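You operate a simulated robot arm through the tools that you are given. There is no shell and no other tool. Be economical: measure what you need, move in short steps, check, and stop when the job is done.

You run a simulated robot arm. Do the job below in one go: nothing can be reset, and whatever is moved stays where it is left.

Task
Make up a fresh soak bath and stand the grey basket in it.
Fine: shut the drain lever of the empty basin, open the blue handle by the high soap pump till the water is past the blue line and shut it, add two pumps of soap and stir with a quarter turn of the handwheel. The rinse pump, filter valve and bleed button stay.

It is judged by the outcome, as a careful person would: the job done as asked, and still so three seconds after it is handed in. It fails if anything else is knocked over, pushed out of place, dropped, spilled or broken.

Robot
A 6-joint arm with a two-finger parallel gripper, fixed in place. Base frame: the origin is at the foot of the arm, x ahead of it, y to its left, z up. Lengths are in mm, angles in degrees, forces in N, time in s.
With the tool pointing down near the work surface it reaches from about 180 to 840 mm from the base axis. Its first joint turns from -166.0 to 166.0 degrees. Payload 3.91 kg.
The tool frame sits at the grasp point between the pads (the TCP): z along the fingers, y along the line on which they close. The tips reach 30 mm beyond it. The gripper opens to 110 mm. The fingers are 20 mm wide and 10 mm thick; the gripper's body (48 by 112 mm) begins 55 mm behind the TCP.
Orientation is that of the tool frame in the base frame, as a unit quaternion [x, y, z, w]. With the fingers straight down and closing along the base's y, the tool's x points along the base's -x, its y along +y and its z along -z.

Tools
- The arm moves only by the tool send_rows. Its argument "moves" is a list of rows, each an object (a shift or turn left out is 0, a gripper value left out holds the last) with "claw": the gripper command, from -1 (shut) to 1 (fully open), values between in proportion; "slide": the shift along the tool's x, y, z in units of 150 mm (1.0 is 150 mm), a list of three; "angular": the turn, a rotation vector about the tool's x, y, z in units of 60 degrees (1.0 is 60 degrees), a list of three. In form: [{"claw": claw, "slide": [x, y, z], "angular": [ax, ay, az]}, ...]. A call has 1 to 8 rows; each row is the pose to reach, as a shift and turn from the pose commanded when the call began, along the tool's axes at that moment. A call with a number of a shift or a turn outside -1 to 1 is refused whole. A row lasts 0.2 s, in which the tool goes at most 50 mm and 8.6 degrees; a call with a longer step from one row to the next is refused whole, and so is a gripper value outside its range. Where a pose cannot be reached the arm comes as near as it can. A force on the tool above 90 N (or 10 N above the force at the start of the call, whichever is more), or a blocked arm, ends the call early, and 0.2 s more pass. Each finger travels about 108 mm/s and halts on what it meets, pressing with about 35 N; the grip force reading is that of the motor and also rises with nothing between the fingers. The clock runs only during rows and for 0.2 s after the last one: add rows that repeat a pose to give the fingers time. The reply holds the time, the measured pose of the TCP, the force on the tool along the base axes, the opening and the grip force, in the units named above and with some noise, with the torque about the TCP (base axes, N m) and any sound that the robot's microphone picked up.
- Cameras (640 x 400 px; columns grow to the right, rows downward): "scene" is fixed at [407.4, -513.1, 1621.1]; the picture's right is [1.00, 0.01, 0.00], its down [0.00, -0.38, -0.93] and it looks along [-0.01, 0.93, -0.38] (base axes); focal length 338 px, centre (320, 200). "wrist" rides on the gripper at [77, 7, -114] in the tool frame; the picture's right is [-0.09, 1.00, 0.00], its down [-0.80, -0.07, -0.59] and it looks along [-0.59, -0.05, 0.80] (tool axes); focal length 270 px, centre (320, 200).
- capture(camera): a new picture of that camera. It takes no simulated time.
- move_column(by): slides the trunk up (or, below 0, down) by that many mm; the arm rides with it, the base frame stays. It gives what a move gives, with no picture.
- locate(camera, pixels): for up to 12 pixels [column, row] of the newest picture of that camera ("zoom" is the newest enlarged one), the place [x, y, z] in the base frame of the surface seen there, good to about 2 mm, but the place of the scene camera against the robot may be out by one fixed shift of up to 18 mm in any direction. It takes no simulated time.
- inspect(camera, box): a new picture of the part [left, top, right, bottom] of that camera's present view, enlarged. It takes no simulated time.
- sign_off(): hands the job in; it is judged then, once.

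Work in short steps. Measure before you move; look again where a grasp or a placing could have gone wrong, and mend it. You have 80 turns and 54 pictures in all, those below and enlarged ones among them. Open the gripper and draw the arm clear of the work before you hand the job in, unless the task says otherwise; then end with one line.

The tools are called after ">>>" as name(argument=value, ...) on one line, values as JSON. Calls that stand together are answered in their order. send_rows: Moves the arm, as the interface text tells. Its arguments: {"type":"object","properties":{"moves":{"type":"array","items":{"type":"object","properties":{"claw":{"type":"number"},"slide":{"type":"array","items":{"type":"number"}},"angular":{"type":"array","items":{"type":"number"}}}}}},"required":["moves"]} The other tools are called the same way: move_column (by) slides the trunk up or down; capture (camera) takes a picture; locate (camera, pixels) gives the place of the surface under pixels of a picture; inspect (camera, box) takes an enlarged picture of a part of a camera's view; sign_off () hands the job in.

At the start:

```text
time_s: 0.0
eef_pos: [192.2, 303.0, 1399.6]
tool_rot: [-0.001, 1.0, 0.001, 0.0]
ft_force: [0.6, -0.8, 0.0]
torque: [0.0, -0.02, 0.03]
finger_gap: 110.0
grasp_force: 0.1
trunk travel left (down, up): [-489.0, 51.0]
```

scene: 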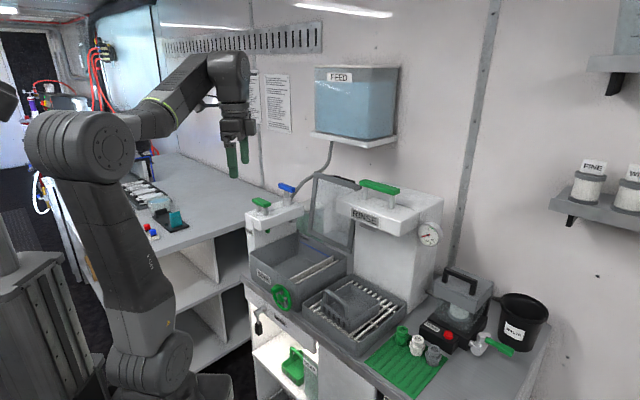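
wrist: 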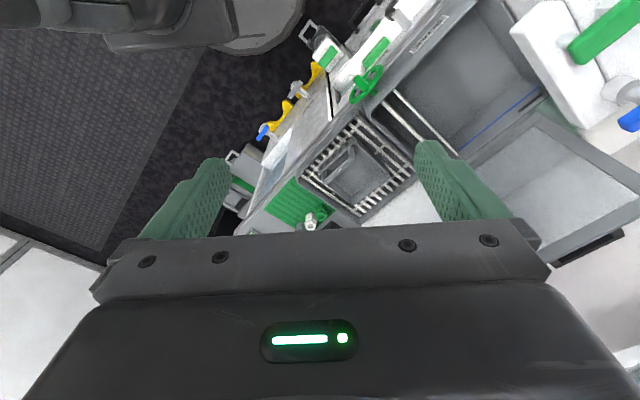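

The scene shows a bench unit with the basins around (300,270) and (355,310). I'll enlarge that part first.

>>> inspect(camera="scene", box=[230, 160, 450, 300])

>>> inspect(camera="scene", box=[230, 270, 450, 400])

>>> inspect(camera="scene", box=[380, 250, 560, 370])

```text
2.86 times, centred on (340, 230) of scene
```

zoom: 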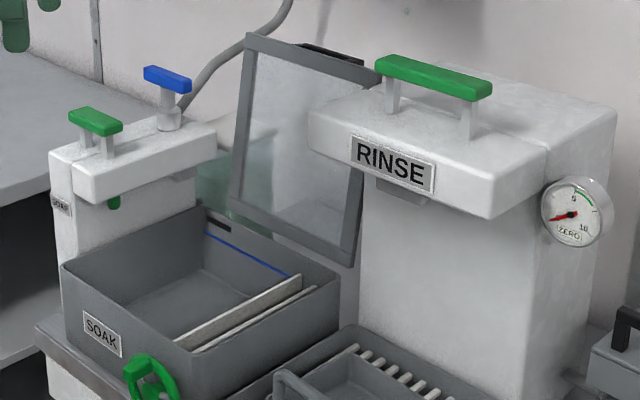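

```text
2.91 times, centred on (340, 335) of scene
```

zoom: 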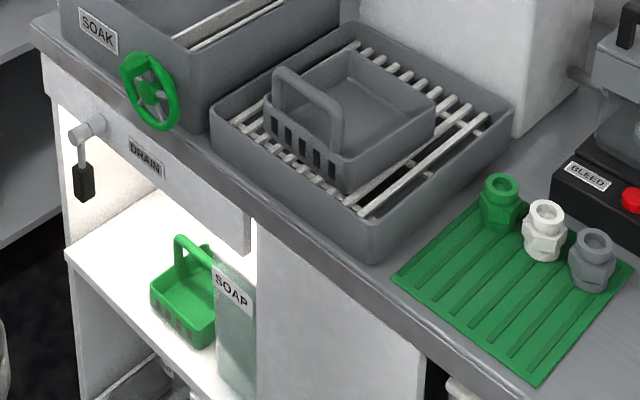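

```text
3.33 times, centred on (470, 310) of scene
```

zoom: 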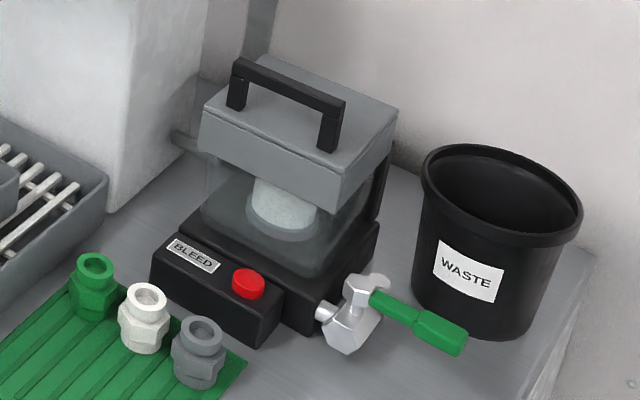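

I'll locate the main parts in the scene picture: blue handle, soap pump, lever, wheel and basket.

>>> locate(camera="scene", pixels=[[286, 187], [262, 202], [379, 187], [258, 331], [261, 312], [281, 297], [334, 297], [345, 292], [300, 250], [320, 262], [255, 260], [268, 288]])

>>> inspect(camera="scene", box=[235, 280, 315, 350])

>>> inspect(camera="scene", box=[240, 170, 360, 245])

```text
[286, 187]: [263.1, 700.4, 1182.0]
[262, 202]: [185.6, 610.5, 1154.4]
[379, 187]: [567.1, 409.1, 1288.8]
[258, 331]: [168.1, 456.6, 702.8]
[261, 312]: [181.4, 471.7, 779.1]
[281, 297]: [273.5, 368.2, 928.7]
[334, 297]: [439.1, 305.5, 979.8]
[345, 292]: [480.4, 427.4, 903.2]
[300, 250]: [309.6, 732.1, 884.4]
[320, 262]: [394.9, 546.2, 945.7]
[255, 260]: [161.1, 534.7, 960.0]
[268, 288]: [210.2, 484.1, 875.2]
```

```text
5.71 times, centred on (275, 315) of scene
```

zoom: 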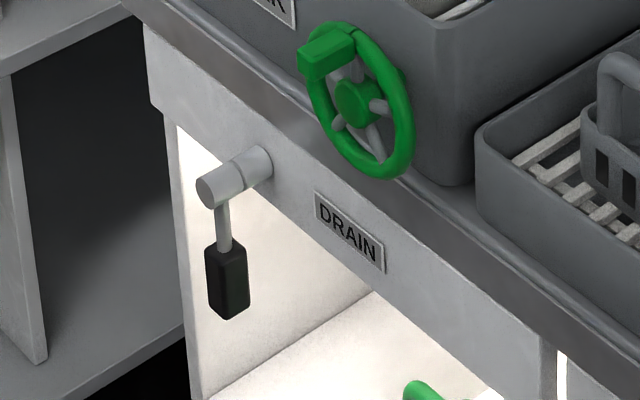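

```text
5.33 times, centred on (300, 208) of scene
```

zoom: 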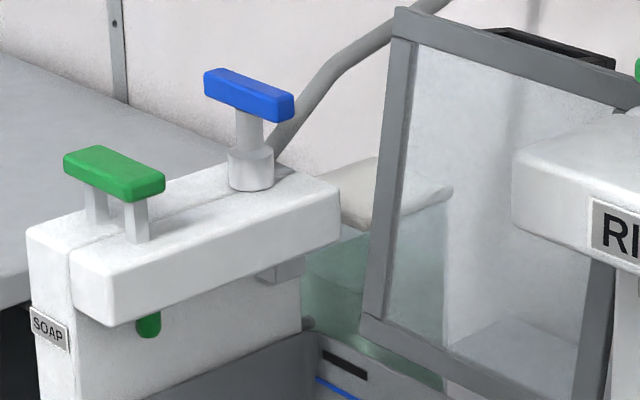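

Next I'll take finer positions on the soap pump and blue handle from the zoom (blue bar (205..295,70..120), green bar (65..165,145..200)), and on the bench edge and drain from the scene.

>>> locate(camera="zoom", pixels=[[212, 78], [284, 103], [250, 90], [250, 140], [250, 178], [72, 157], [152, 180], [112, 165], [100, 148], [200, 235], [320, 190], [149, 328]])

>>> locate(camera="scene", pixels=[[246, 285], [280, 318], [316, 345], [300, 330], [258, 340], [259, 316], [277, 290], [272, 284], [285, 310], [290, 295], [274, 305], [282, 296]])

>>> locate(camera="scene", pixels=[[252, 252], [294, 289], [346, 258], [300, 233], [270, 258], [305, 272], [318, 312], [340, 330], [378, 312], [350, 285], [330, 283], [340, 310]])

```text
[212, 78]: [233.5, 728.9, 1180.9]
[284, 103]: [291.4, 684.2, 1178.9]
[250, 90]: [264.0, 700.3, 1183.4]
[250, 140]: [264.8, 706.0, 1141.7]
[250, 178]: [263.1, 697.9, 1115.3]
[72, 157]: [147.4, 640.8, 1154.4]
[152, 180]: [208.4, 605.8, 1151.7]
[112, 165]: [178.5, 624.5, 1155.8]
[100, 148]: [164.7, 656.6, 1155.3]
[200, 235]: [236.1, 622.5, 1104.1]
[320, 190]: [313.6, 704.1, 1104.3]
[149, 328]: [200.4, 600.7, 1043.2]
```

```text
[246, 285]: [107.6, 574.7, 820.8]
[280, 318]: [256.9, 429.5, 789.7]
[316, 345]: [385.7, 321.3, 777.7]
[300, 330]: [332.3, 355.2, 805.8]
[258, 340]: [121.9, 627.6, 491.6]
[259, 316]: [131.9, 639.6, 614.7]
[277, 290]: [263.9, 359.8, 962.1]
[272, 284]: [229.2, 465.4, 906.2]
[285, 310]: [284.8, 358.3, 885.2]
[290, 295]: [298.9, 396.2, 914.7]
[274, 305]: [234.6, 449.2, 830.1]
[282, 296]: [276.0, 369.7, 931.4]
```

```text
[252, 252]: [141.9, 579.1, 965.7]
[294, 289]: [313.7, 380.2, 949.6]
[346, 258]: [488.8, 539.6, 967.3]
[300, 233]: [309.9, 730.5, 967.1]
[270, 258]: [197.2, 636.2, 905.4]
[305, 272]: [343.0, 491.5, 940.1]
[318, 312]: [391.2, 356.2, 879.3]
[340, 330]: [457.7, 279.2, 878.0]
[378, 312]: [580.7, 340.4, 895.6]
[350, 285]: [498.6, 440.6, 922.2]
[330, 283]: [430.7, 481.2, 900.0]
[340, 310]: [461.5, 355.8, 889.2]
```

The unit is turned about -47° in the base frame, with its front facing the robot. I'll turn the tool 45° so the wrist camera looks at it square, then take a picture.

>>> send_rows(moves=[{"angular": [0, 0, -0.14]}, {"angular": [0, 0, -0.28]}, {"angular": [0, 0, -0.42]}, {"angular": [0, 0, -0.56]}, {"angular": [0, 0, -0.7]}, {"angular": [0, 0, -0.75]}, {"angular": [0, 0, -0.75]}])

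>>> capture(camera="wrist")

```text
time_s: 1.6
eef_pos: [191.5, 301.9, 1399.0]
tool_rot: [-0.383, 0.924, 0.0, 0.0]
ft_force: [0.5, 0.0, 0.1]
torque: [-0.02, -0.02, 0.02]
finger_gap: 110.0
grasp_force: 0.1
trunk travel left (down, up): [-489.0, 51.0]
```

```text
46 pictures are left
```

wrist: 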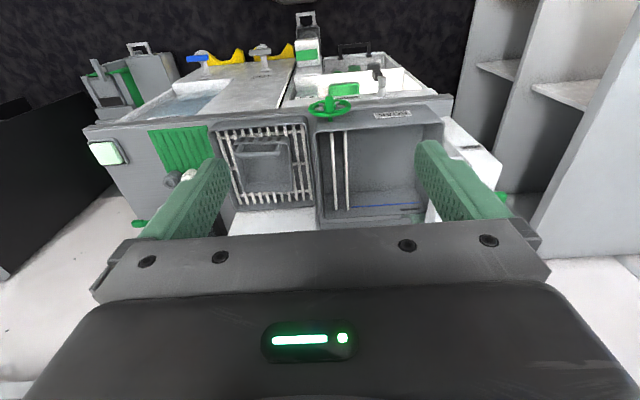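

The wrist picture is upside down. Objects near the front edge at rows 20–120 are unclear, so I'll enlarge them.

>>> inspect(camera="wrist", box=[80, 10, 280, 135])

>>> inspect(camera="wrist", box=[270, 10, 470, 135])

>>> inspect(camera="wrist", box=[200, 90, 450, 235])

```text
3.20 times, centred on (180, 72) of wrist
```

zoom: 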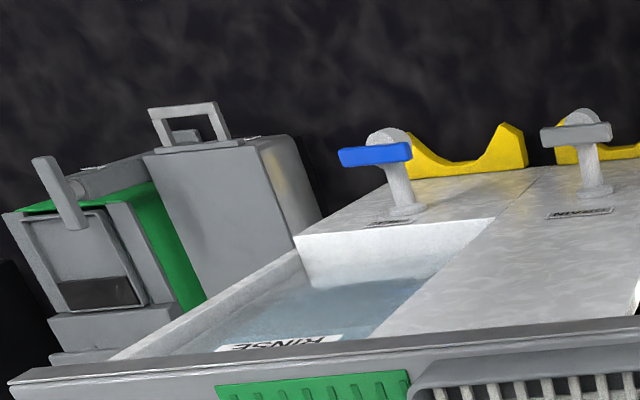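

```text
3.20 times, centred on (370, 72) of wrist
```

zoom: 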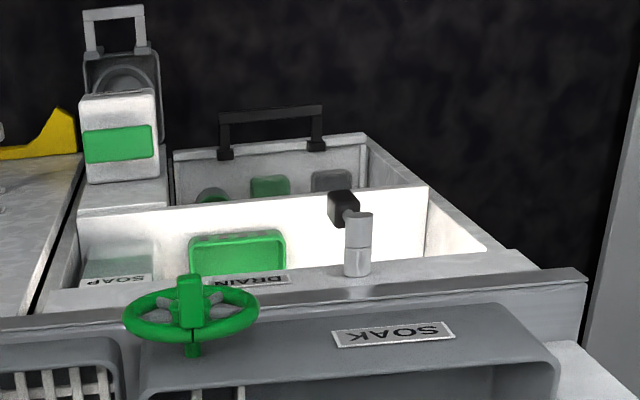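

```text
2.56 times, centred on (325, 162) of wrist
```

zoom: 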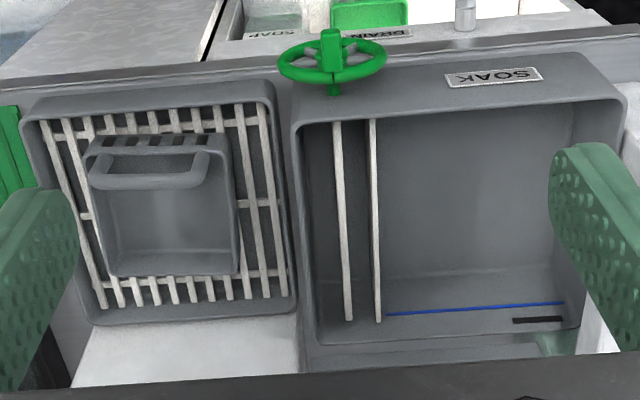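

I'll locate these in the wrist frame, which has no scene shift: lever (377,75)/(382,77)/(382,94), wheel (329,100), basket handle (259,154) and basin corners.

>>> locate(camera="wrist", pixels=[[377, 75], [382, 78], [382, 90], [382, 97], [329, 100], [330, 111], [312, 106], [348, 105], [259, 155], [238, 152], [280, 150], [400, 110]])

>>> locate(camera="zoom", pixels=[[297, 125], [322, 340], [575, 335], [612, 90], [480, 180], [480, 275], [150, 230], [118, 272], [238, 268], [345, 230], [377, 230], [480, 307]])

```text
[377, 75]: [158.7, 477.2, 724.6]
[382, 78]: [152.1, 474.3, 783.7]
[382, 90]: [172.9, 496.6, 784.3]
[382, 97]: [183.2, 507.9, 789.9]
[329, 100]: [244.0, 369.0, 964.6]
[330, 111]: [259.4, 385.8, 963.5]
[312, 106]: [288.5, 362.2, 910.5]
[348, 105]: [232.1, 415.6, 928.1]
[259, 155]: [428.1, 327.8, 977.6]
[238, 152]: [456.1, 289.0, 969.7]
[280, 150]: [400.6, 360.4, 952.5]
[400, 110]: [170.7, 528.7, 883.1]
```

```text
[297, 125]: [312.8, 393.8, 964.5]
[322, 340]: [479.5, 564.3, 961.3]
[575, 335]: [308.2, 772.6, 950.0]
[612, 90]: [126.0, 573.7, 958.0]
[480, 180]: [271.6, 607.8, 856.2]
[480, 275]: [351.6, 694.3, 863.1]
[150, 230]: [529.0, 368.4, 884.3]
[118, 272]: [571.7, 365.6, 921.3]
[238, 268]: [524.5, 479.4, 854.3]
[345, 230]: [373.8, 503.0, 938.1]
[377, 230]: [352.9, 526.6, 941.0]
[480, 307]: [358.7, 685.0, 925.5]
```

The unit turns out to be at 45°: u=(.71,-.70) along its front, n=(.70,.71) into it. The drain lever pivots at about (152,474,780) and hangs down at s=-227, t≈447. I'll shift left along the front, tilt the fingers 45° forward, and look before lowering.

>>> send_rows(moves=[{"claw": -1, "slide": [0.05, 0.15, 0], "angular": [0, -0.11, 0]}, {"slide": [0.1, 0.3, 0], "angular": [0, -0.22, 0]}, {"slide": [0.15, 0.45, 0], "angular": [0, -0.33, 0]}, {"slide": [0.2, 0.6, 0], "angular": [0, -0.44, 0]}, {"slide": [0.25, 0.75, 0], "angular": [0, -0.55, 0]}, {"slide": [0.3, 0.9, 0], "angular": [0, -0.66, 0]}, {"slide": [0.3, 1.0, 0], "angular": [0, -0.75, 0]}, {"slide": [0.3, 1.0, 0], "angular": [0, -0.75, 0]}])

>>> move_column(by=-450)

>>> capture(camera="wrist")

>>> capture(camera="scene")

```text
time_s: 3.4
eef_pos: [53.5, 378.5, 1399.8]
tool_rot: [-0.353, 0.853, 0.146, 0.355]
ft_force: [0.5, 0.0, -0.4]
torque: [0.01, 0.05, 0.04]
finger_gap: 0.1
grasp_force: 35.0
trunk travel left (down, up): [-489.0, 51.0]
```

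```text
refused: -450 is not a number from -400 to 400
```

```text
42 pictures are left
```

wrist: 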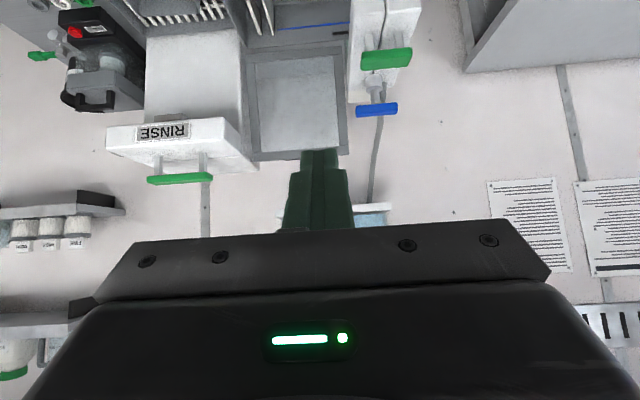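

```text
41 pictures are left
```

scene: 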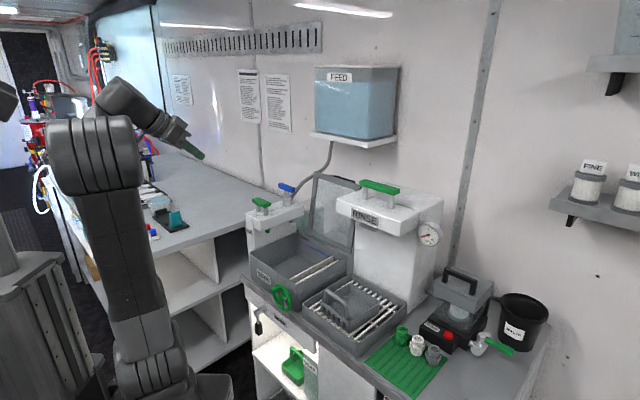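

I'll take the handle and pump places from this view, (377,108) and (386,58), and check the left side bench's edge before lowering.

>>> locate(camera="wrist", pixels=[[360, 110], [377, 108], [394, 106], [376, 90], [364, 60], [386, 58], [408, 54], [380, 35], [347, 30], [412, 20]])

>>> locate(camera="scene", pixels=[[240, 218], [170, 245], [185, 245], [215, 235], [165, 215], [222, 285]])

>>> move_column(by=-250)

```text
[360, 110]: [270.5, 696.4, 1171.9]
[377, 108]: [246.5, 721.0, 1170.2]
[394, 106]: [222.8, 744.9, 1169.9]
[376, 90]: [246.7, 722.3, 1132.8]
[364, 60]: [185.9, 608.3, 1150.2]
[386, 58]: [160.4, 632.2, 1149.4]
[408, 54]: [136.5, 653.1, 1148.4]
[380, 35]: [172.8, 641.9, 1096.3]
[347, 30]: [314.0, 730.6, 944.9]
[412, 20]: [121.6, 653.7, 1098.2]
```

```text
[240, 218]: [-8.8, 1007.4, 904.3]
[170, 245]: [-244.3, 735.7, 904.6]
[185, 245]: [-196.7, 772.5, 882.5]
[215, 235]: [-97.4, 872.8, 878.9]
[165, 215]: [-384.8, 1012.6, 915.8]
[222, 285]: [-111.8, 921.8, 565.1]
```

```text
time_s: 6.0
eef_pos: [54.3, 378.3, 1149.3]
tool_rot: [-0.353, 0.854, 0.146, 0.354]
ft_force: [0.0, 0.5, -0.1]
torque: [0.0, 0.02, 0.01]
finger_gap: 0.0
grasp_force: 35.4
trunk travel left (down, up): [-239.0, 301.0]
```

The left bench is well away. I'll lower the trunk further and look at the drain lever.

>>> move_column(by=-235)

>>> send_rows(moves=[{"slide": [0.1, 0, 0.1]}, {"slide": [0.25, 0, 0.25]}, {"slide": [0.4, 0, 0.4]}, {"slide": [0.5, 0, 0.5]}, {"slide": [0.5, 0, 0.5]}])

>>> capture(camera="wrist")

```text
time_s: 8.4
eef_pos: [53.4, 376.5, 914.6]
tool_rot: [-0.354, 0.853, 0.147, 0.353]
ft_force: [0.3, -0.5, -0.1]
torque: [-0.03, 0.01, 0.02]
finger_gap: 0.0
grasp_force: 34.4
trunk travel left (down, up): [-4.0, 536.0]
```

```text
time_s: 9.6
eef_pos: [54.1, 378.0, 806.9]
tool_rot: [-0.354, 0.853, 0.147, 0.354]
ft_force: [0.0, -0.1, -0.8]
torque: [0.03, -0.01, 0.0]
finger_gap: 0.3
grasp_force: 35.4
trunk travel left (down, up): [-4.0, 536.0]
```

```text
40 pictures are left
```

wrist: 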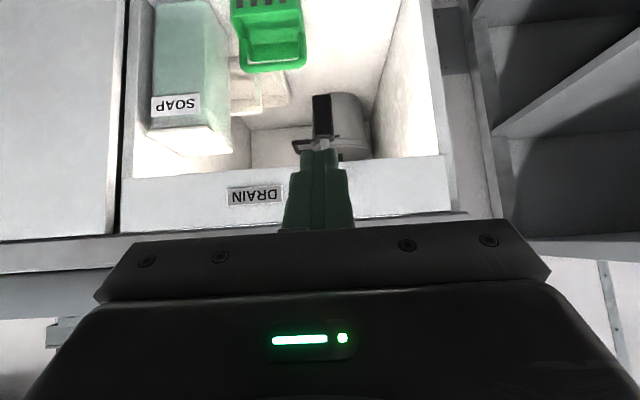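

The lever's black grip shows at (322,115), just beyond the fingertips. I'll enlarge and locate it.

>>> inspect(camera="wrist", box=[270, 80, 390, 155])

>>> locate(camera="wrist", pixels=[[322, 97], [322, 115], [322, 132], [314, 115], [331, 115], [328, 145], [322, 143], [260, 195], [400, 195], [350, 110]])

```text
5.33 times, centred on (330, 118) of wrist
```

zoom: 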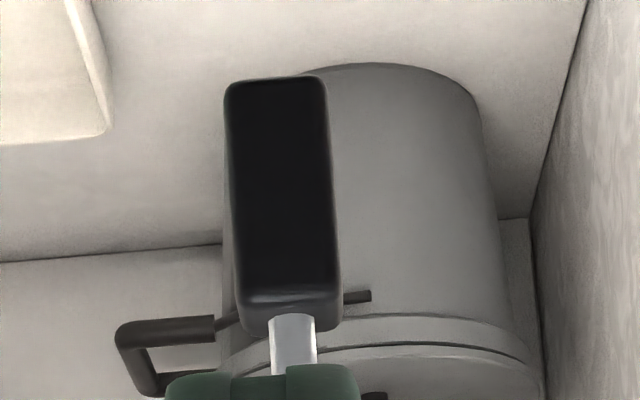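

```text
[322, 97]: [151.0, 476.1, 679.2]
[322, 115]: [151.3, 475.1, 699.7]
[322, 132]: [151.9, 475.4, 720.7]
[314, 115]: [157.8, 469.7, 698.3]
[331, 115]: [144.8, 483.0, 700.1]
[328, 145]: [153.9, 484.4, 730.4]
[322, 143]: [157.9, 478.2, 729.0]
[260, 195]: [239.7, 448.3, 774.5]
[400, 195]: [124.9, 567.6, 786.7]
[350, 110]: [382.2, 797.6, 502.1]
```

The lever's grip spans s -219..-238, z 678–725, with its front at t=443. I'll bring the closed fingertips to its left side and stop short of it.

>>> send_rows(moves=[{"slide": [0, 0.24, 0]}, {"slide": [0.01, 0.24, 0.3]}, {"slide": [0.02, 0.24, 0.6]}, {"slide": [0.024, 0.24, 0.872]}, {"slide": [0.024, 0.24, 0.872]}])

>>> send_rows(moves=[{"slide": [-0.113, 0, 0.113]}, {"slide": [-0.226, 0, 0.226]}, {"slide": [-0.226, 0, 0.226]}])

>>> capture(camera="wrist")

```text
time_s: 10.8
eef_pos: [91.5, 466.9, 713.2]
tool_rot: [-0.353, 0.854, 0.146, 0.354]
ft_force: [-0.7, 0.2, 0.1]
torque: [-0.01, 0.0, -0.03]
finger_gap: 0.0
grasp_force: 34.9
trunk travel left (down, up): [-4.0, 536.0]
```

```text
time_s: 11.6
eef_pos: [123.9, 501.0, 714.1]
tool_rot: [-0.354, 0.854, 0.146, 0.353]
ft_force: [0.0, -0.7, -1.1]
torque: [-0.05, -0.04, -0.01]
finger_gap: 0.1
grasp_force: 34.7
trunk travel left (down, up): [-4.0, 536.0]
```

```text
38 pictures are left
```

wrist: 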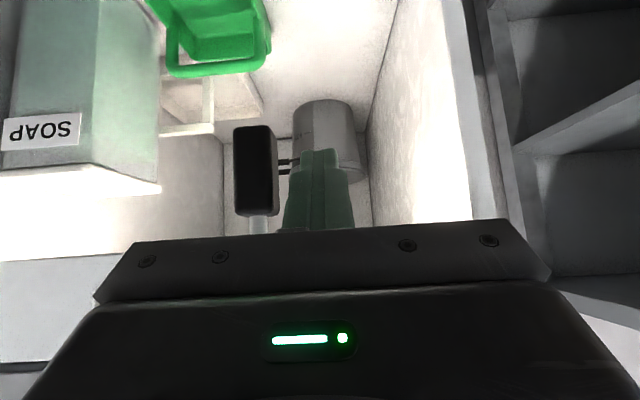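

The tips are about 18 mm left of the lever. I'll push gently to the right (+s) to see whether it moves that way.

>>> send_rows(moves=[{"slide": [0, -0.06, 0]}, {"slide": [0, -0.11, 0]}, {"slide": [0, -0.14, 0]}, {"slide": [0, -0.17, 0]}, {"slide": [0, -0.2, 0]}, {"slide": [0, -0.2, 0]}])

>>> capture(camera="wrist")

```text
time_s: 12.7
eef_pos: [133.3, 491.3, 714.4]
tool_rot: [-0.364, 0.847, 0.161, 0.352]
ft_force: [-55.8, 43.7, -15.3]
torque: [-0.3, -0.29, 0.15]
finger_gap: 0.0
grasp_force: 34.7
trunk travel left (down, up): [-4.0, 536.0]
stopped in row 5: the force on the tool passed its limit at 95 N (the readings are from after the stop); the commanded pose is now the measured one
```

```text
37 pictures are left
```

wrist: 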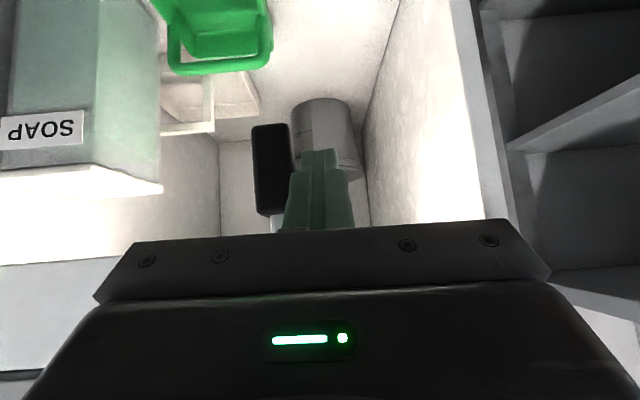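

It's blocked at 95 N, so the lever doesn't go to the right. I'll back off and go round to its right side.

>>> send_rows(moves=[{"slide": [0, 0.05, 0]}, {"slide": [0.16, 0.05, -0.16]}, {"slide": [0.33, 0.05, -0.33]}, {"slide": [0.33, -0.17, -0.33]}, {"slide": [0.33, -0.37, -0.33]}, {"slide": [0.33, -0.37, -0.33]}])

>>> send_rows(moves=[{"slide": [-0.16, 0, 0.16]}, {"slide": [-0.33, 0, 0.33]}, {"slide": [-0.33, 0, 0.33]}])

>>> capture(camera="wrist")

```text
time_s: 14.1
eef_pos: [131.2, 397.8, 714.0]
tool_rot: [-0.357, 0.851, 0.156, 0.353]
ft_force: [0.4, -0.8, -0.6]
torque: [-0.01, 0.02, -0.03]
finger_gap: 0.0
grasp_force: 34.6
trunk travel left (down, up): [-4.0, 536.0]
```

```text
time_s: 14.9
eef_pos: [180.6, 448.7, 715.3]
tool_rot: [-0.358, 0.85, 0.157, 0.353]
ft_force: [0.1, 0.0, 0.0]
torque: [0.0, -0.01, -0.04]
finger_gap: 0.2
grasp_force: 34.9
trunk travel left (down, up): [-4.0, 536.0]
```

```text
36 pictures are left
```

wrist: 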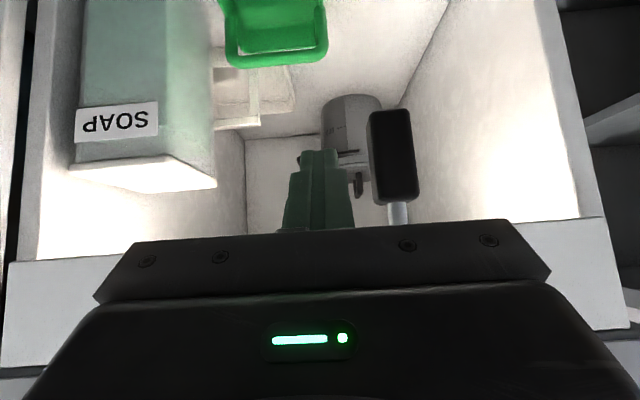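

The tips are now right of the lever. I'll push it left and start up the arc about the pivot.

>>> send_rows(moves=[{"slide": [0, 0.13, 0]}, {"slide": [0, 0.2, 0]}, {"slide": [0, 0.27, 0]}, {"slide": [0, 0.383, 0]}, {"slide": [-0.033, 0.496, -0.033]}, {"slide": [-0.08, 0.603, -0.08]}, {"slide": [-0.08, 0.603, -0.08]}])

>>> capture(camera="wrist")

```text
time_s: 16.5
eef_pos: [114.6, 511.8, 732.4]
tool_rot: [-0.357, 0.85, 0.156, 0.353]
ft_force: [-1.2, -0.6, -2.3]
torque: [-0.03, -0.04, 0.0]
finger_gap: 0.0
grasp_force: 34.9
trunk travel left (down, up): [-4.0, 536.0]
```

```text
35 pictures are left
```

wrist: 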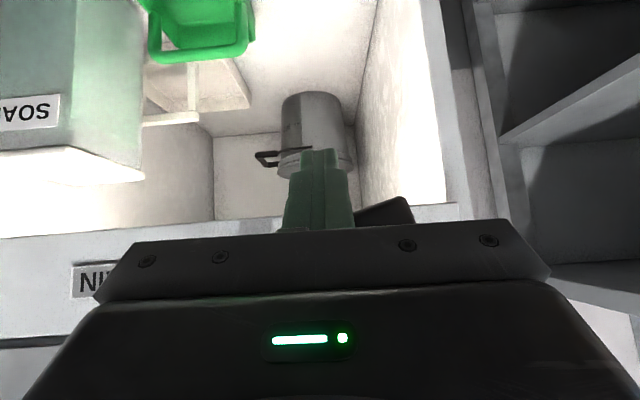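

The lever swung left and is now near horizontal at (385,213). I'll keep going up the arc in small steps to its stop.

>>> send_rows(moves=[{"slide": [-0.03, 0.05, -0.03]}, {"slide": [-0.06, 0.08, -0.06]}, {"slide": [-0.094, 0.1, -0.094]}, {"slide": [-0.12, 0.1, -0.12]}, {"slide": [-0.14, 0.1, -0.14]}, {"slide": [-0.16, 0.1, -0.16]}])

>>> inspect(camera="scene", box=[215, 270, 315, 350])

```text
time_s: 17.9
eef_pos: [102.9, 519.1, 754.8]
tool_rot: [-0.361, 0.854, 0.147, 0.345]
ft_force: [-14.3, -19.0, -78.2]
torque: [0.5, 0.62, -0.28]
finger_gap: 0.0
grasp_force: 35.1
trunk travel left (down, up): [-4.0, 536.0]
```

```text
5.00 times, centred on (265, 310) of scene
```

zoom: 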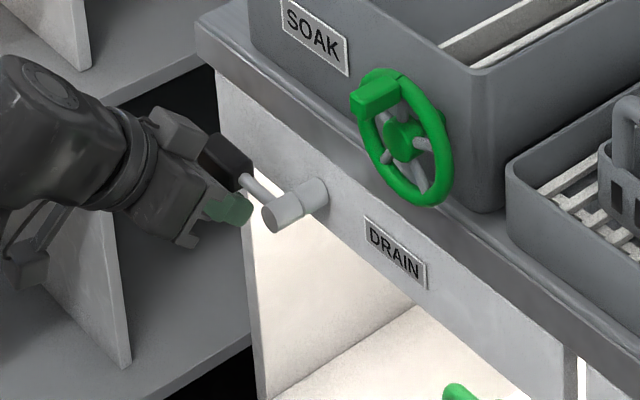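

The lever is horizontal and against its stop (78 N). I'll back away downward, then outward, and check it stays.

>>> send_rows(moves=[{"slide": [0.07, 0, 0.07]}, {"slide": [0.14, 0, 0.14]}, {"slide": [0.37, 0, -0.09]}, {"slide": [0.6, 0, -0.32]}, {"slide": [0.7, 0, -0.42]}, {"slide": [0.7, 0, -0.42]}])

>>> capture(camera="wrist")

```text
time_s: 19.3
eef_pos: [21.5, 435.0, 735.4]
tool_rot: [-0.358, 0.85, 0.157, 0.352]
ft_force: [-0.4, -0.2, 0.5]
torque: [0.0, -0.03, 0.0]
finger_gap: 0.0
grasp_force: 35.8
trunk travel left (down, up): [-4.0, 536.0]
```

```text
33 pictures are left
```

wrist: 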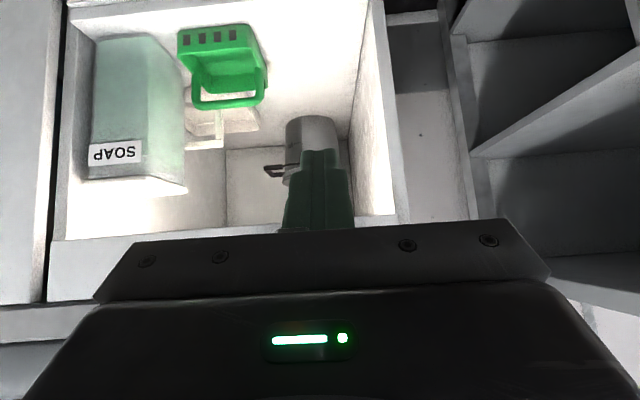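

The drain is done. I'll raise the trunk to go for the blue handle, and measure the FEED shelf and lid as obstacles from the scene view.

>>> move_column(by=400)

>>> capture(camera="scene")

>>> locate(camera="scene", pixels=[[318, 135], [355, 145], [396, 142], [330, 180], [353, 188], [300, 160], [290, 140], [315, 200], [260, 325], [256, 318]])

```text
time_s: 23.1
eef_pos: [23.0, 434.8, 1135.9]
tool_rot: [-0.357, 0.851, 0.155, 0.353]
ft_force: [0.1, 0.7, -0.2]
torque: [0.02, -0.02, -0.01]
finger_gap: 0.0
grasp_force: 34.9
trunk travel left (down, up): [-404.0, 136.0]
```

```text
32 pictures are left
```

scene: 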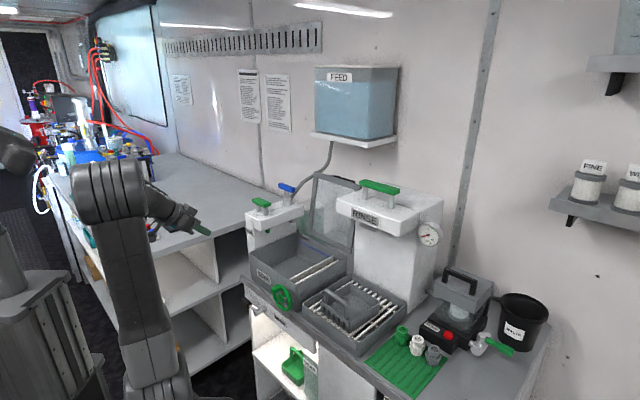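

```text
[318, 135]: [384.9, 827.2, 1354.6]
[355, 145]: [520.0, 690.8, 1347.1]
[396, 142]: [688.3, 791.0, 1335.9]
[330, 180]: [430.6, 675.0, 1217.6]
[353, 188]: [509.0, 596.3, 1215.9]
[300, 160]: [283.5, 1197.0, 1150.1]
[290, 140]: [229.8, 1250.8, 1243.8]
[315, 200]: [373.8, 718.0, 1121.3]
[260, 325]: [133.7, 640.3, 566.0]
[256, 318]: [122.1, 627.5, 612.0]
```

The FEED shelf (t≥857) and the lid are clear of the blue handle (s=-335, t=684). I'll raise the trunk and straighten the tool to vertical.

>>> move_column(by=110)

>>> send_rows(moves=[{"angular": [0, 0.126, 0]}, {"angular": [0.003, 0.252, 0.002]}, {"angular": [0.006, 0.378, 0.003]}, {"angular": [0.01, 0.504, 0.004]}, {"angular": [0.013, 0.63, 0.006]}, {"angular": [0.016, 0.756, 0.008]}, {"angular": [0.016, 0.756, 0.008]}])

```text
time_s: 24.5
eef_pos: [22.6, 435.6, 1246.5]
tool_rot: [-0.358, 0.85, 0.156, 0.353]
ft_force: [0.3, 0.9, 0.1]
torque: [0.02, 0.01, 0.03]
finger_gap: 0.0
grasp_force: 35.4
trunk travel left (down, up): [-514.0, 26.0]
```

```text
time_s: 26.1
eef_pos: [22.5, 434.6, 1247.5]
tool_rot: [-0.384, 0.923, 0.001, 0.0]
ft_force: [0.3, -0.2, -0.8]
torque: [0.02, 0.0, 0.02]
finger_gap: 0.0
grasp_force: 34.7
trunk travel left (down, up): [-514.0, 26.0]
```

The tool is vertical at s=-291, t=323, z=1247. I'll move in over the soap pump at this height to t≈620.

>>> send_rows(moves=[{"slide": [-0.3, 0.05, 0]}, {"slide": [-0.6, 0.1, 0]}, {"slide": [-0.9, 0.1, 0]}, {"slide": [-1.0, 0.1, 0]}])

>>> send_rows(moves=[{"slide": [-0.3, 0, 0]}, {"slide": [-0.6, 0, 0]}, {"slide": [-0.9, 0, 0]}, {"slide": [-1.0, 0, 0]}, {"slide": [-1.0, 0, 0]}])

>>> capture(camera="wrist")

```text
time_s: 27.1
eef_pos: [116.4, 552.3, 1248.3]
tool_rot: [-0.384, 0.924, 0.0, 0.001]
ft_force: [-0.2, 0.1, 0.3]
torque: [0.0, -0.02, 0.01]
finger_gap: 0.0
grasp_force: 34.8
trunk travel left (down, up): [-514.0, 26.0]
```

```text
time_s: 28.3
eef_pos: [223.4, 657.6, 1246.6]
tool_rot: [-0.384, 0.923, 0.0, 0.0]
ft_force: [-0.3, -0.4, 0.2]
torque: [0.0, 0.02, 0.01]
finger_gap: 0.4
grasp_force: 34.9
trunk travel left (down, up): [-514.0, 26.0]
```

```text
31 pictures are left
```

wrist: 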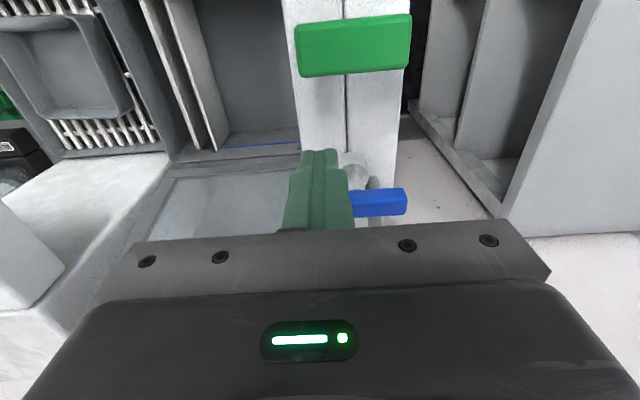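

The blue bar shows at (380,202) behind the tips. I'll lower to z≈1192 just in front of its right half.

>>> send_rows(moves=[{"slide": [-0.08, 0, 0.1]}, {"slide": [-0.08, 0, 0.25]}, {"slide": [-0.08, 0, 0.36]}, {"slide": [-0.08, 0, 0.36]}])

>>> capture(camera="wrist")

```text
time_s: 29.3
eef_pos: [231.7, 667.4, 1192.3]
tool_rot: [-0.384, 0.923, 0.0, 0.0]
ft_force: [0.6, 0.7, -0.4]
torque: [0.0, -0.03, 0.01]
finger_gap: 0.1
grasp_force: 35.1
trunk travel left (down, up): [-514.0, 26.0]
```

```text
30 pictures are left
```

wrist: 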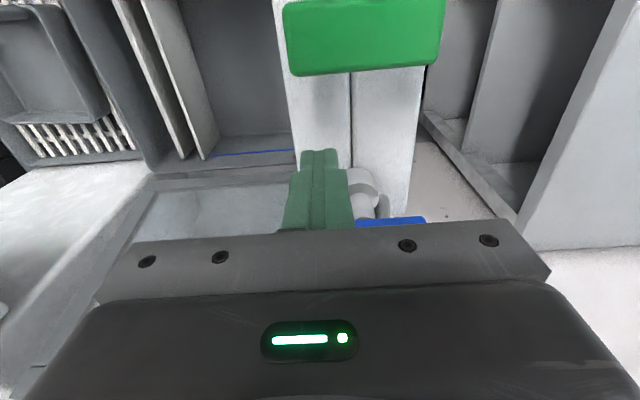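

In front of the bar's right half, tips at z≈1162. I'll push it gently away (+n) to test that direction.

>>> send_rows(moves=[{"slide": [-0.1, 0, 0]}, {"slide": [-0.15, 0, 0]}, {"slide": [-0.18, 0, 0]}, {"slide": [-0.21, 0, 0]}, {"slide": [-0.24, 0, 0]}, {"slide": [-0.27, 0, 0]}, {"slide": [-0.3, 0, 0]}])

>>> inspect(camera="scene", box=[240, 160, 340, 230])

```text
time_s: 30.9
eef_pos: [264.4, 698.4, 1193.4]
tool_rot: [-0.383, 0.924, 0.001, 0.0]
ft_force: [0.5, -1.8, 1.0]
torque: [-0.09, -0.02, -0.01]
finger_gap: 0.1
grasp_force: 34.9
trunk travel left (down, up): [-514.0, 26.0]
```

```text
5.71 times, centred on (290, 195) of scene
```

zoom: 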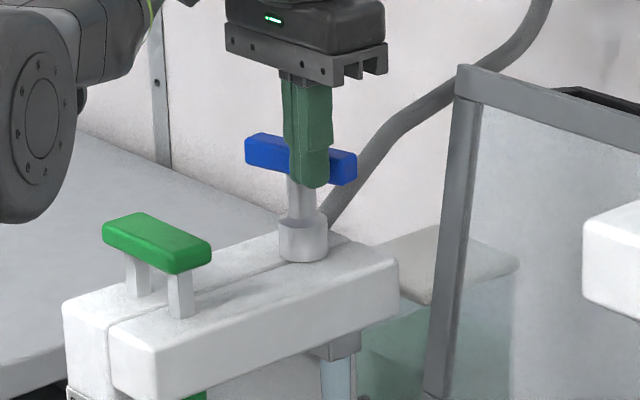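

The handle turned freely and water is running from the spout. I'll back off and stand ready in front of the bar's left end for shutting, then check the level.

>>> send_rows(moves=[{"slide": [0.2, 0, 0]}, {"slide": [0.4, 0, 0]}, {"slide": [0.4, 0.2, 0]}, {"slide": [0.4, 0.35, 0]}, {"slide": [0.4, 0.35, 0]}])

>>> inspect(camera="scene", box=[240, 170, 360, 300])

```text
time_s: 32.1
eef_pos: [183.8, 692.9, 1193.0]
tool_rot: [-0.383, 0.924, 0.001, 0.0]
ft_force: [-0.6, -0.2, -0.6]
torque: [0.04, 0.01, -0.04]
finger_gap: 0.0
grasp_force: 34.6
trunk travel left (down, up): [-514.0, 26.0]
```

```text
3.08 times, centred on (300, 235) of scene
```

zoom: 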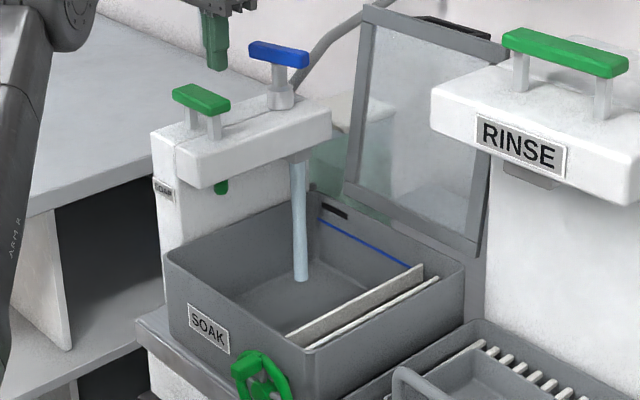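

The stream runs and the basin isn't visibly filled yet. I'll wait a few seconds and look again.

>>> send_rows(moves=[{}, {}, {}, {}, {}, {}, {}, {}])

>>> send_rows(moves=[{}, {}, {}, {}, {}, {}, {}, {}])

>>> inspect(camera="scene", box=[240, 210, 360, 300])

```text
time_s: 33.9
eef_pos: [183.8, 693.7, 1192.4]
tool_rot: [-0.385, 0.923, 0.0, 0.0]
ft_force: [0.5, 0.2, -0.6]
torque: [0.01, 0.02, 0.02]
finger_gap: 0.0
grasp_force: 35.4
trunk travel left (down, up): [-514.0, 26.0]
```

```text
time_s: 35.7
eef_pos: [183.7, 693.7, 1192.9]
tool_rot: [-0.384, 0.923, 0.0, -0.001]
ft_force: [-0.8, 1.2, -0.5]
torque: [-0.01, 0.01, 0.01]
finger_gap: 0.0
grasp_force: 34.9
trunk travel left (down, up): [-514.0, 26.0]
```

```text
4.44 times, centred on (300, 255) of scene
```

zoom: 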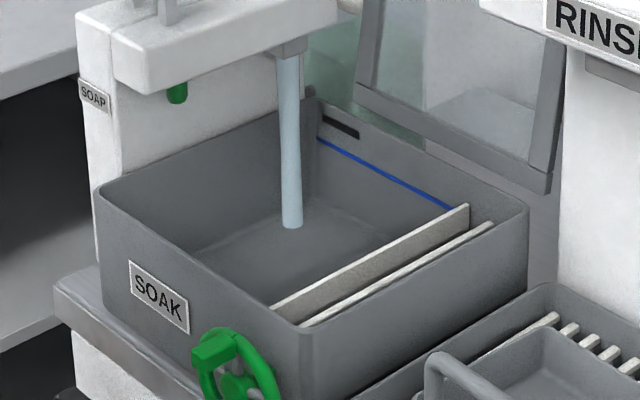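

I'll measure the surface height in the basin near the stream's foot, (250,245) and (330,225), to see whether the level is rising.

>>> locate(camera="zoom", pixels=[[250, 245], [330, 225], [340, 240], [292, 222], [360, 178], [400, 185], [230, 240]])

>>> send_rows(moves=[{}, {}, {}, {}, {}, {}, {}, {}])

>>> inspect(camera="scene", box=[240, 210, 360, 300])

>>> locate(camera="zoom", pixels=[[250, 245], [330, 225], [340, 240], [292, 222], [360, 178], [400, 185], [230, 240]])

```text
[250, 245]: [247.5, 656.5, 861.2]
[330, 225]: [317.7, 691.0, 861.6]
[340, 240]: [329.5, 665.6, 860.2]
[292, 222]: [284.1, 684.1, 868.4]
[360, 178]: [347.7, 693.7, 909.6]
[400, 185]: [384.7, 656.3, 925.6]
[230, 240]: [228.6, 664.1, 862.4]
```

```text
time_s: 37.5
eef_pos: [183.8, 693.5, 1192.3]
tool_rot: [-0.385, 0.923, 0.001, 0.0]
ft_force: [0.3, 0.1, -0.8]
torque: [-0.01, 0.01, 0.03]
finger_gap: 0.0
grasp_force: 34.8
trunk travel left (down, up): [-514.0, 26.0]
```

```text
4.44 times, centred on (300, 255) of scene
```

zoom: 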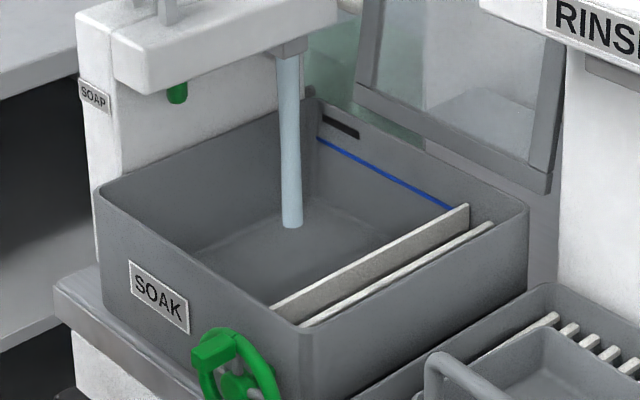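

```text
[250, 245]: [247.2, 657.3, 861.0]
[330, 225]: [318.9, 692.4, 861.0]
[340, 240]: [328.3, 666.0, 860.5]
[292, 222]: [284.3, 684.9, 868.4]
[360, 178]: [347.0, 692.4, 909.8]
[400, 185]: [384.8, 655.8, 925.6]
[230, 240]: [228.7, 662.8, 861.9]
```

The level stays at the basin bottom (z≈861 scene). I'll check that the drain lever is still shut.

>>> inspect(camera="scene", box=[220, 275, 310, 345])

>>> locate(camera="zoom", pixels=[[250, 200], [200, 165], [285, 250], [300, 225]])

```text
5.71 times, centred on (265, 310) of scene
```

zoom: 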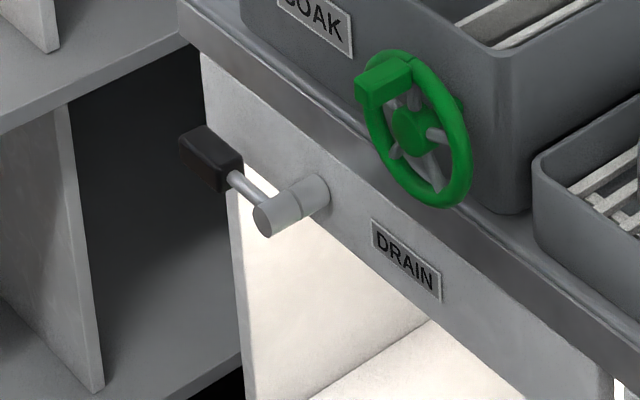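

```text
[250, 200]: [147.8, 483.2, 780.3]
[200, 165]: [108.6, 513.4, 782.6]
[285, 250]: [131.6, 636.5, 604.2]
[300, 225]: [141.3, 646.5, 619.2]
```

The lever is still horizontal at its stop, so the drain is shut and the flow seems slow at this ~30° opening. I'll open the handle further, first moving back to the right end.

>>> send_rows(moves=[{"slide": [0, -0.2, 0]}, {"slide": [0, -0.37, 0]}, {"slide": [-0.3, -0.37, 0]}, {"slide": [-0.4, -0.37, 0]}, {"slide": [-0.47, -0.37, 0]}, {"slide": [-0.54, -0.37, 0]}, {"slide": [-0.6, -0.37, 0]}, {"slide": [-0.6, -0.37, 0]}])

>>> inspect(camera="scene", box=[240, 160, 360, 290])

```text
time_s: 39.3
eef_pos: [272.0, 700.3, 1191.9]
tool_rot: [-0.385, 0.923, 0.001, 0.001]
ft_force: [-0.2, -0.1, 0.1]
torque: [0.0, -0.01, 0.0]
finger_gap: 0.0
grasp_force: 35.5
out of reach, approached as far as the arm can: row 6, 7, 8
trunk travel left (down, up): [-514.0, 26.0]
```

```text
3.08 times, centred on (300, 225) of scene
```

zoom: 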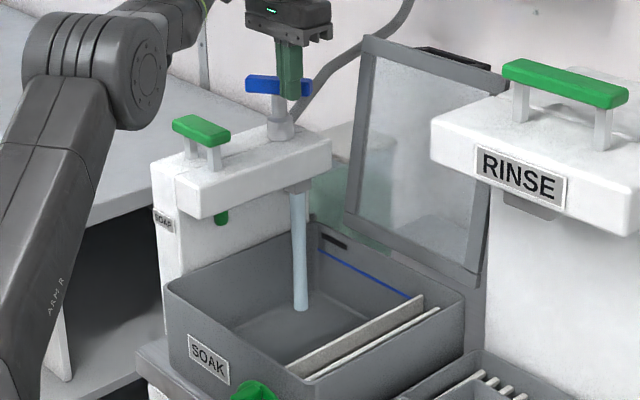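

At this height the arm reaches no further. I'll measure the level again before deciding whether a wider opening is needed.

>>> locate(camera="zoom", pixels=[[272, 320], [326, 306], [335, 316], [302, 305], [330, 270]])

>>> move_column(by=22)

```text
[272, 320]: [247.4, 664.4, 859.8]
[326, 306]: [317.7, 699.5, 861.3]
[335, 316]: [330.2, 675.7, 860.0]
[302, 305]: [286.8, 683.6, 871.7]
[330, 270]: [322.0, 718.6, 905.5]
```

```text
time_s: 40.0
eef_pos: [272.5, 701.5, 1214.4]
tool_rot: [-0.384, 0.923, 0.001, 0.001]
ft_force: [-0.2, 0.5, 0.0]
torque: [-0.02, 0.03, 0.01]
finger_gap: 0.1
grasp_force: 35.3
trunk travel left (down, up): [-536.0, 4.0]
```

The level is still at the bottom. I'll back off, tilt the tool 30° forward for more reach, and push the handle's right end further.

>>> send_rows(moves=[{"slide": [0.3, 0, 0]}, {"slide": [0.35, 0, 0.06], "angular": [0, -0.13, 0]}, {"slide": [0.35, 0, 0.127], "angular": [0, -0.26, 0]}, {"slide": [0.35, 0, 0.127], "angular": [0, -0.39, 0]}, {"slide": [0.35, 0, 0.127], "angular": [0, -0.5, 0]}, {"slide": [0.15, 0, 0.127], "angular": [0, -0.5, 0]}, {"slide": [0.05, 0, 0.127], "angular": [0, -0.5, 0]}, {"slide": [0.0, 0, 0.127], "angular": [0, -0.5, 0]}])

>>> send_rows(moves=[{"slide": [-0.029, 0, 0.017]}, {"slide": [-0.058, 0, 0.033]}, {"slide": [-0.087, 0, 0.05]}, {"slide": [-0.087, 0, 0.05]}])

>>> inspect(camera="scene", box=[240, 160, 360, 290])

```text
time_s: 41.8
eef_pos: [270.9, 701.0, 1193.7]
tool_rot: [-0.371, 0.892, 0.1, 0.239]
ft_force: [0.0, -0.6, 0.5]
torque: [-0.01, 0.03, 0.0]
finger_gap: 0.0
grasp_force: 35.0
trunk travel left (down, up): [-536.0, 4.0]
```

```text
time_s: 42.8
eef_pos: [282.4, 711.3, 1194.3]
tool_rot: [-0.37, 0.892, 0.1, 0.24]
ft_force: [-0.3, 0.4, -0.6]
torque: [-0.01, 0.0, 0.04]
finger_gap: 0.0
grasp_force: 35.1
trunk travel left (down, up): [-536.0, 4.0]
```

```text
3.08 times, centred on (300, 225) of scene
```

zoom: 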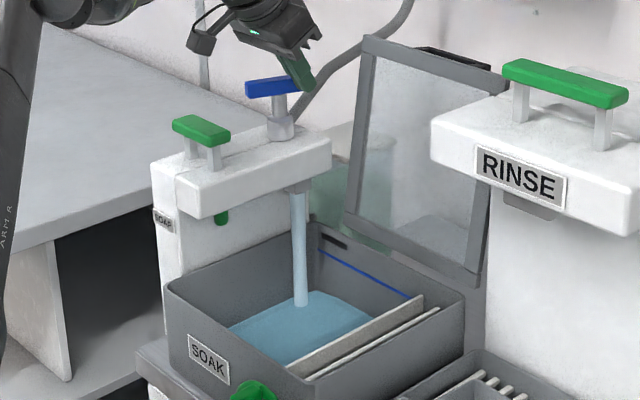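

Now the water rises visibly, with the surface at (300,320). I'll retreat to a ready position for shutting while it fills, and measure the level.

>>> send_rows(moves=[{"slide": [0.2, 0, -0.115]}, {"slide": [0.439, 0.047, -0.253]}, {"slide": [0.439, 0.047, -0.253]}])

>>> inspect(camera="scene", box=[240, 160, 360, 290])

>>> locate(camera="zoom", pixels=[[270, 325], [330, 310], [345, 320], [252, 86], [290, 76], [275, 81], [385, 285]])

```text
time_s: 43.6
eef_pos: [224.0, 662.3, 1194.5]
tool_rot: [-0.371, 0.892, 0.1, 0.24]
ft_force: [1.2, -0.3, 0.1]
torque: [0.01, 0.0, -0.02]
finger_gap: 0.2
grasp_force: 35.0
trunk travel left (down, up): [-536.0, 4.0]
```

```text
3.08 times, centred on (300, 225) of scene
```

zoom: 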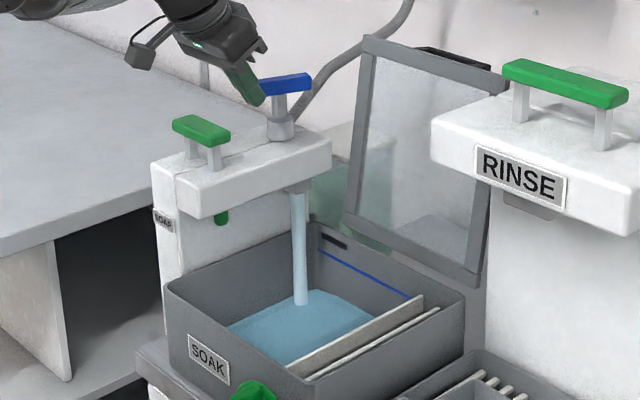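

```text
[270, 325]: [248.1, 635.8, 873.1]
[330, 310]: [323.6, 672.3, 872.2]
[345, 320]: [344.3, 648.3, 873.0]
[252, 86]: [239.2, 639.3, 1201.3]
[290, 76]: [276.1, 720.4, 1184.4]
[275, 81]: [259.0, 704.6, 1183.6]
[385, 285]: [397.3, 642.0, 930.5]
```

Level 873 against the line at ~930 (scene). I'll wait a short time and measure the rate.

>>> send_rows(moves=[{}, {}, {}, {}, {}, {}, {}, {}])

>>> inspect(camera="scene", box=[240, 160, 360, 290])

>>> locate(camera="zoom", pixels=[[270, 325], [330, 310], [345, 320], [350, 268], [385, 290], [340, 245], [325, 235]])

```text
time_s: 45.4
eef_pos: [224.0, 664.5, 1193.8]
tool_rot: [-0.371, 0.892, 0.101, 0.24]
ft_force: [-0.3, 0.2, 0.1]
torque: [0.0, 0.0, 0.0]
finger_gap: 0.0
grasp_force: 35.1
trunk travel left (down, up): [-536.0, 4.0]
```

```text
3.08 times, centred on (300, 225) of scene
```

zoom: 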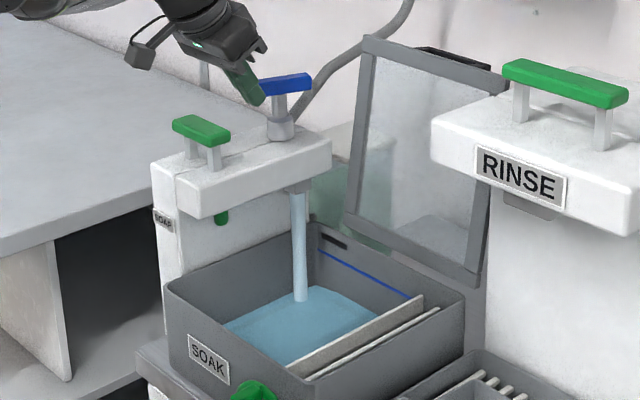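

```text
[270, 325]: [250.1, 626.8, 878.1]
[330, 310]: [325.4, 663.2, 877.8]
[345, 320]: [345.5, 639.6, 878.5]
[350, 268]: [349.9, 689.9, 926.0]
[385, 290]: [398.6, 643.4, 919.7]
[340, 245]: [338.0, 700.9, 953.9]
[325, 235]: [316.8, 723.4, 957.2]
```

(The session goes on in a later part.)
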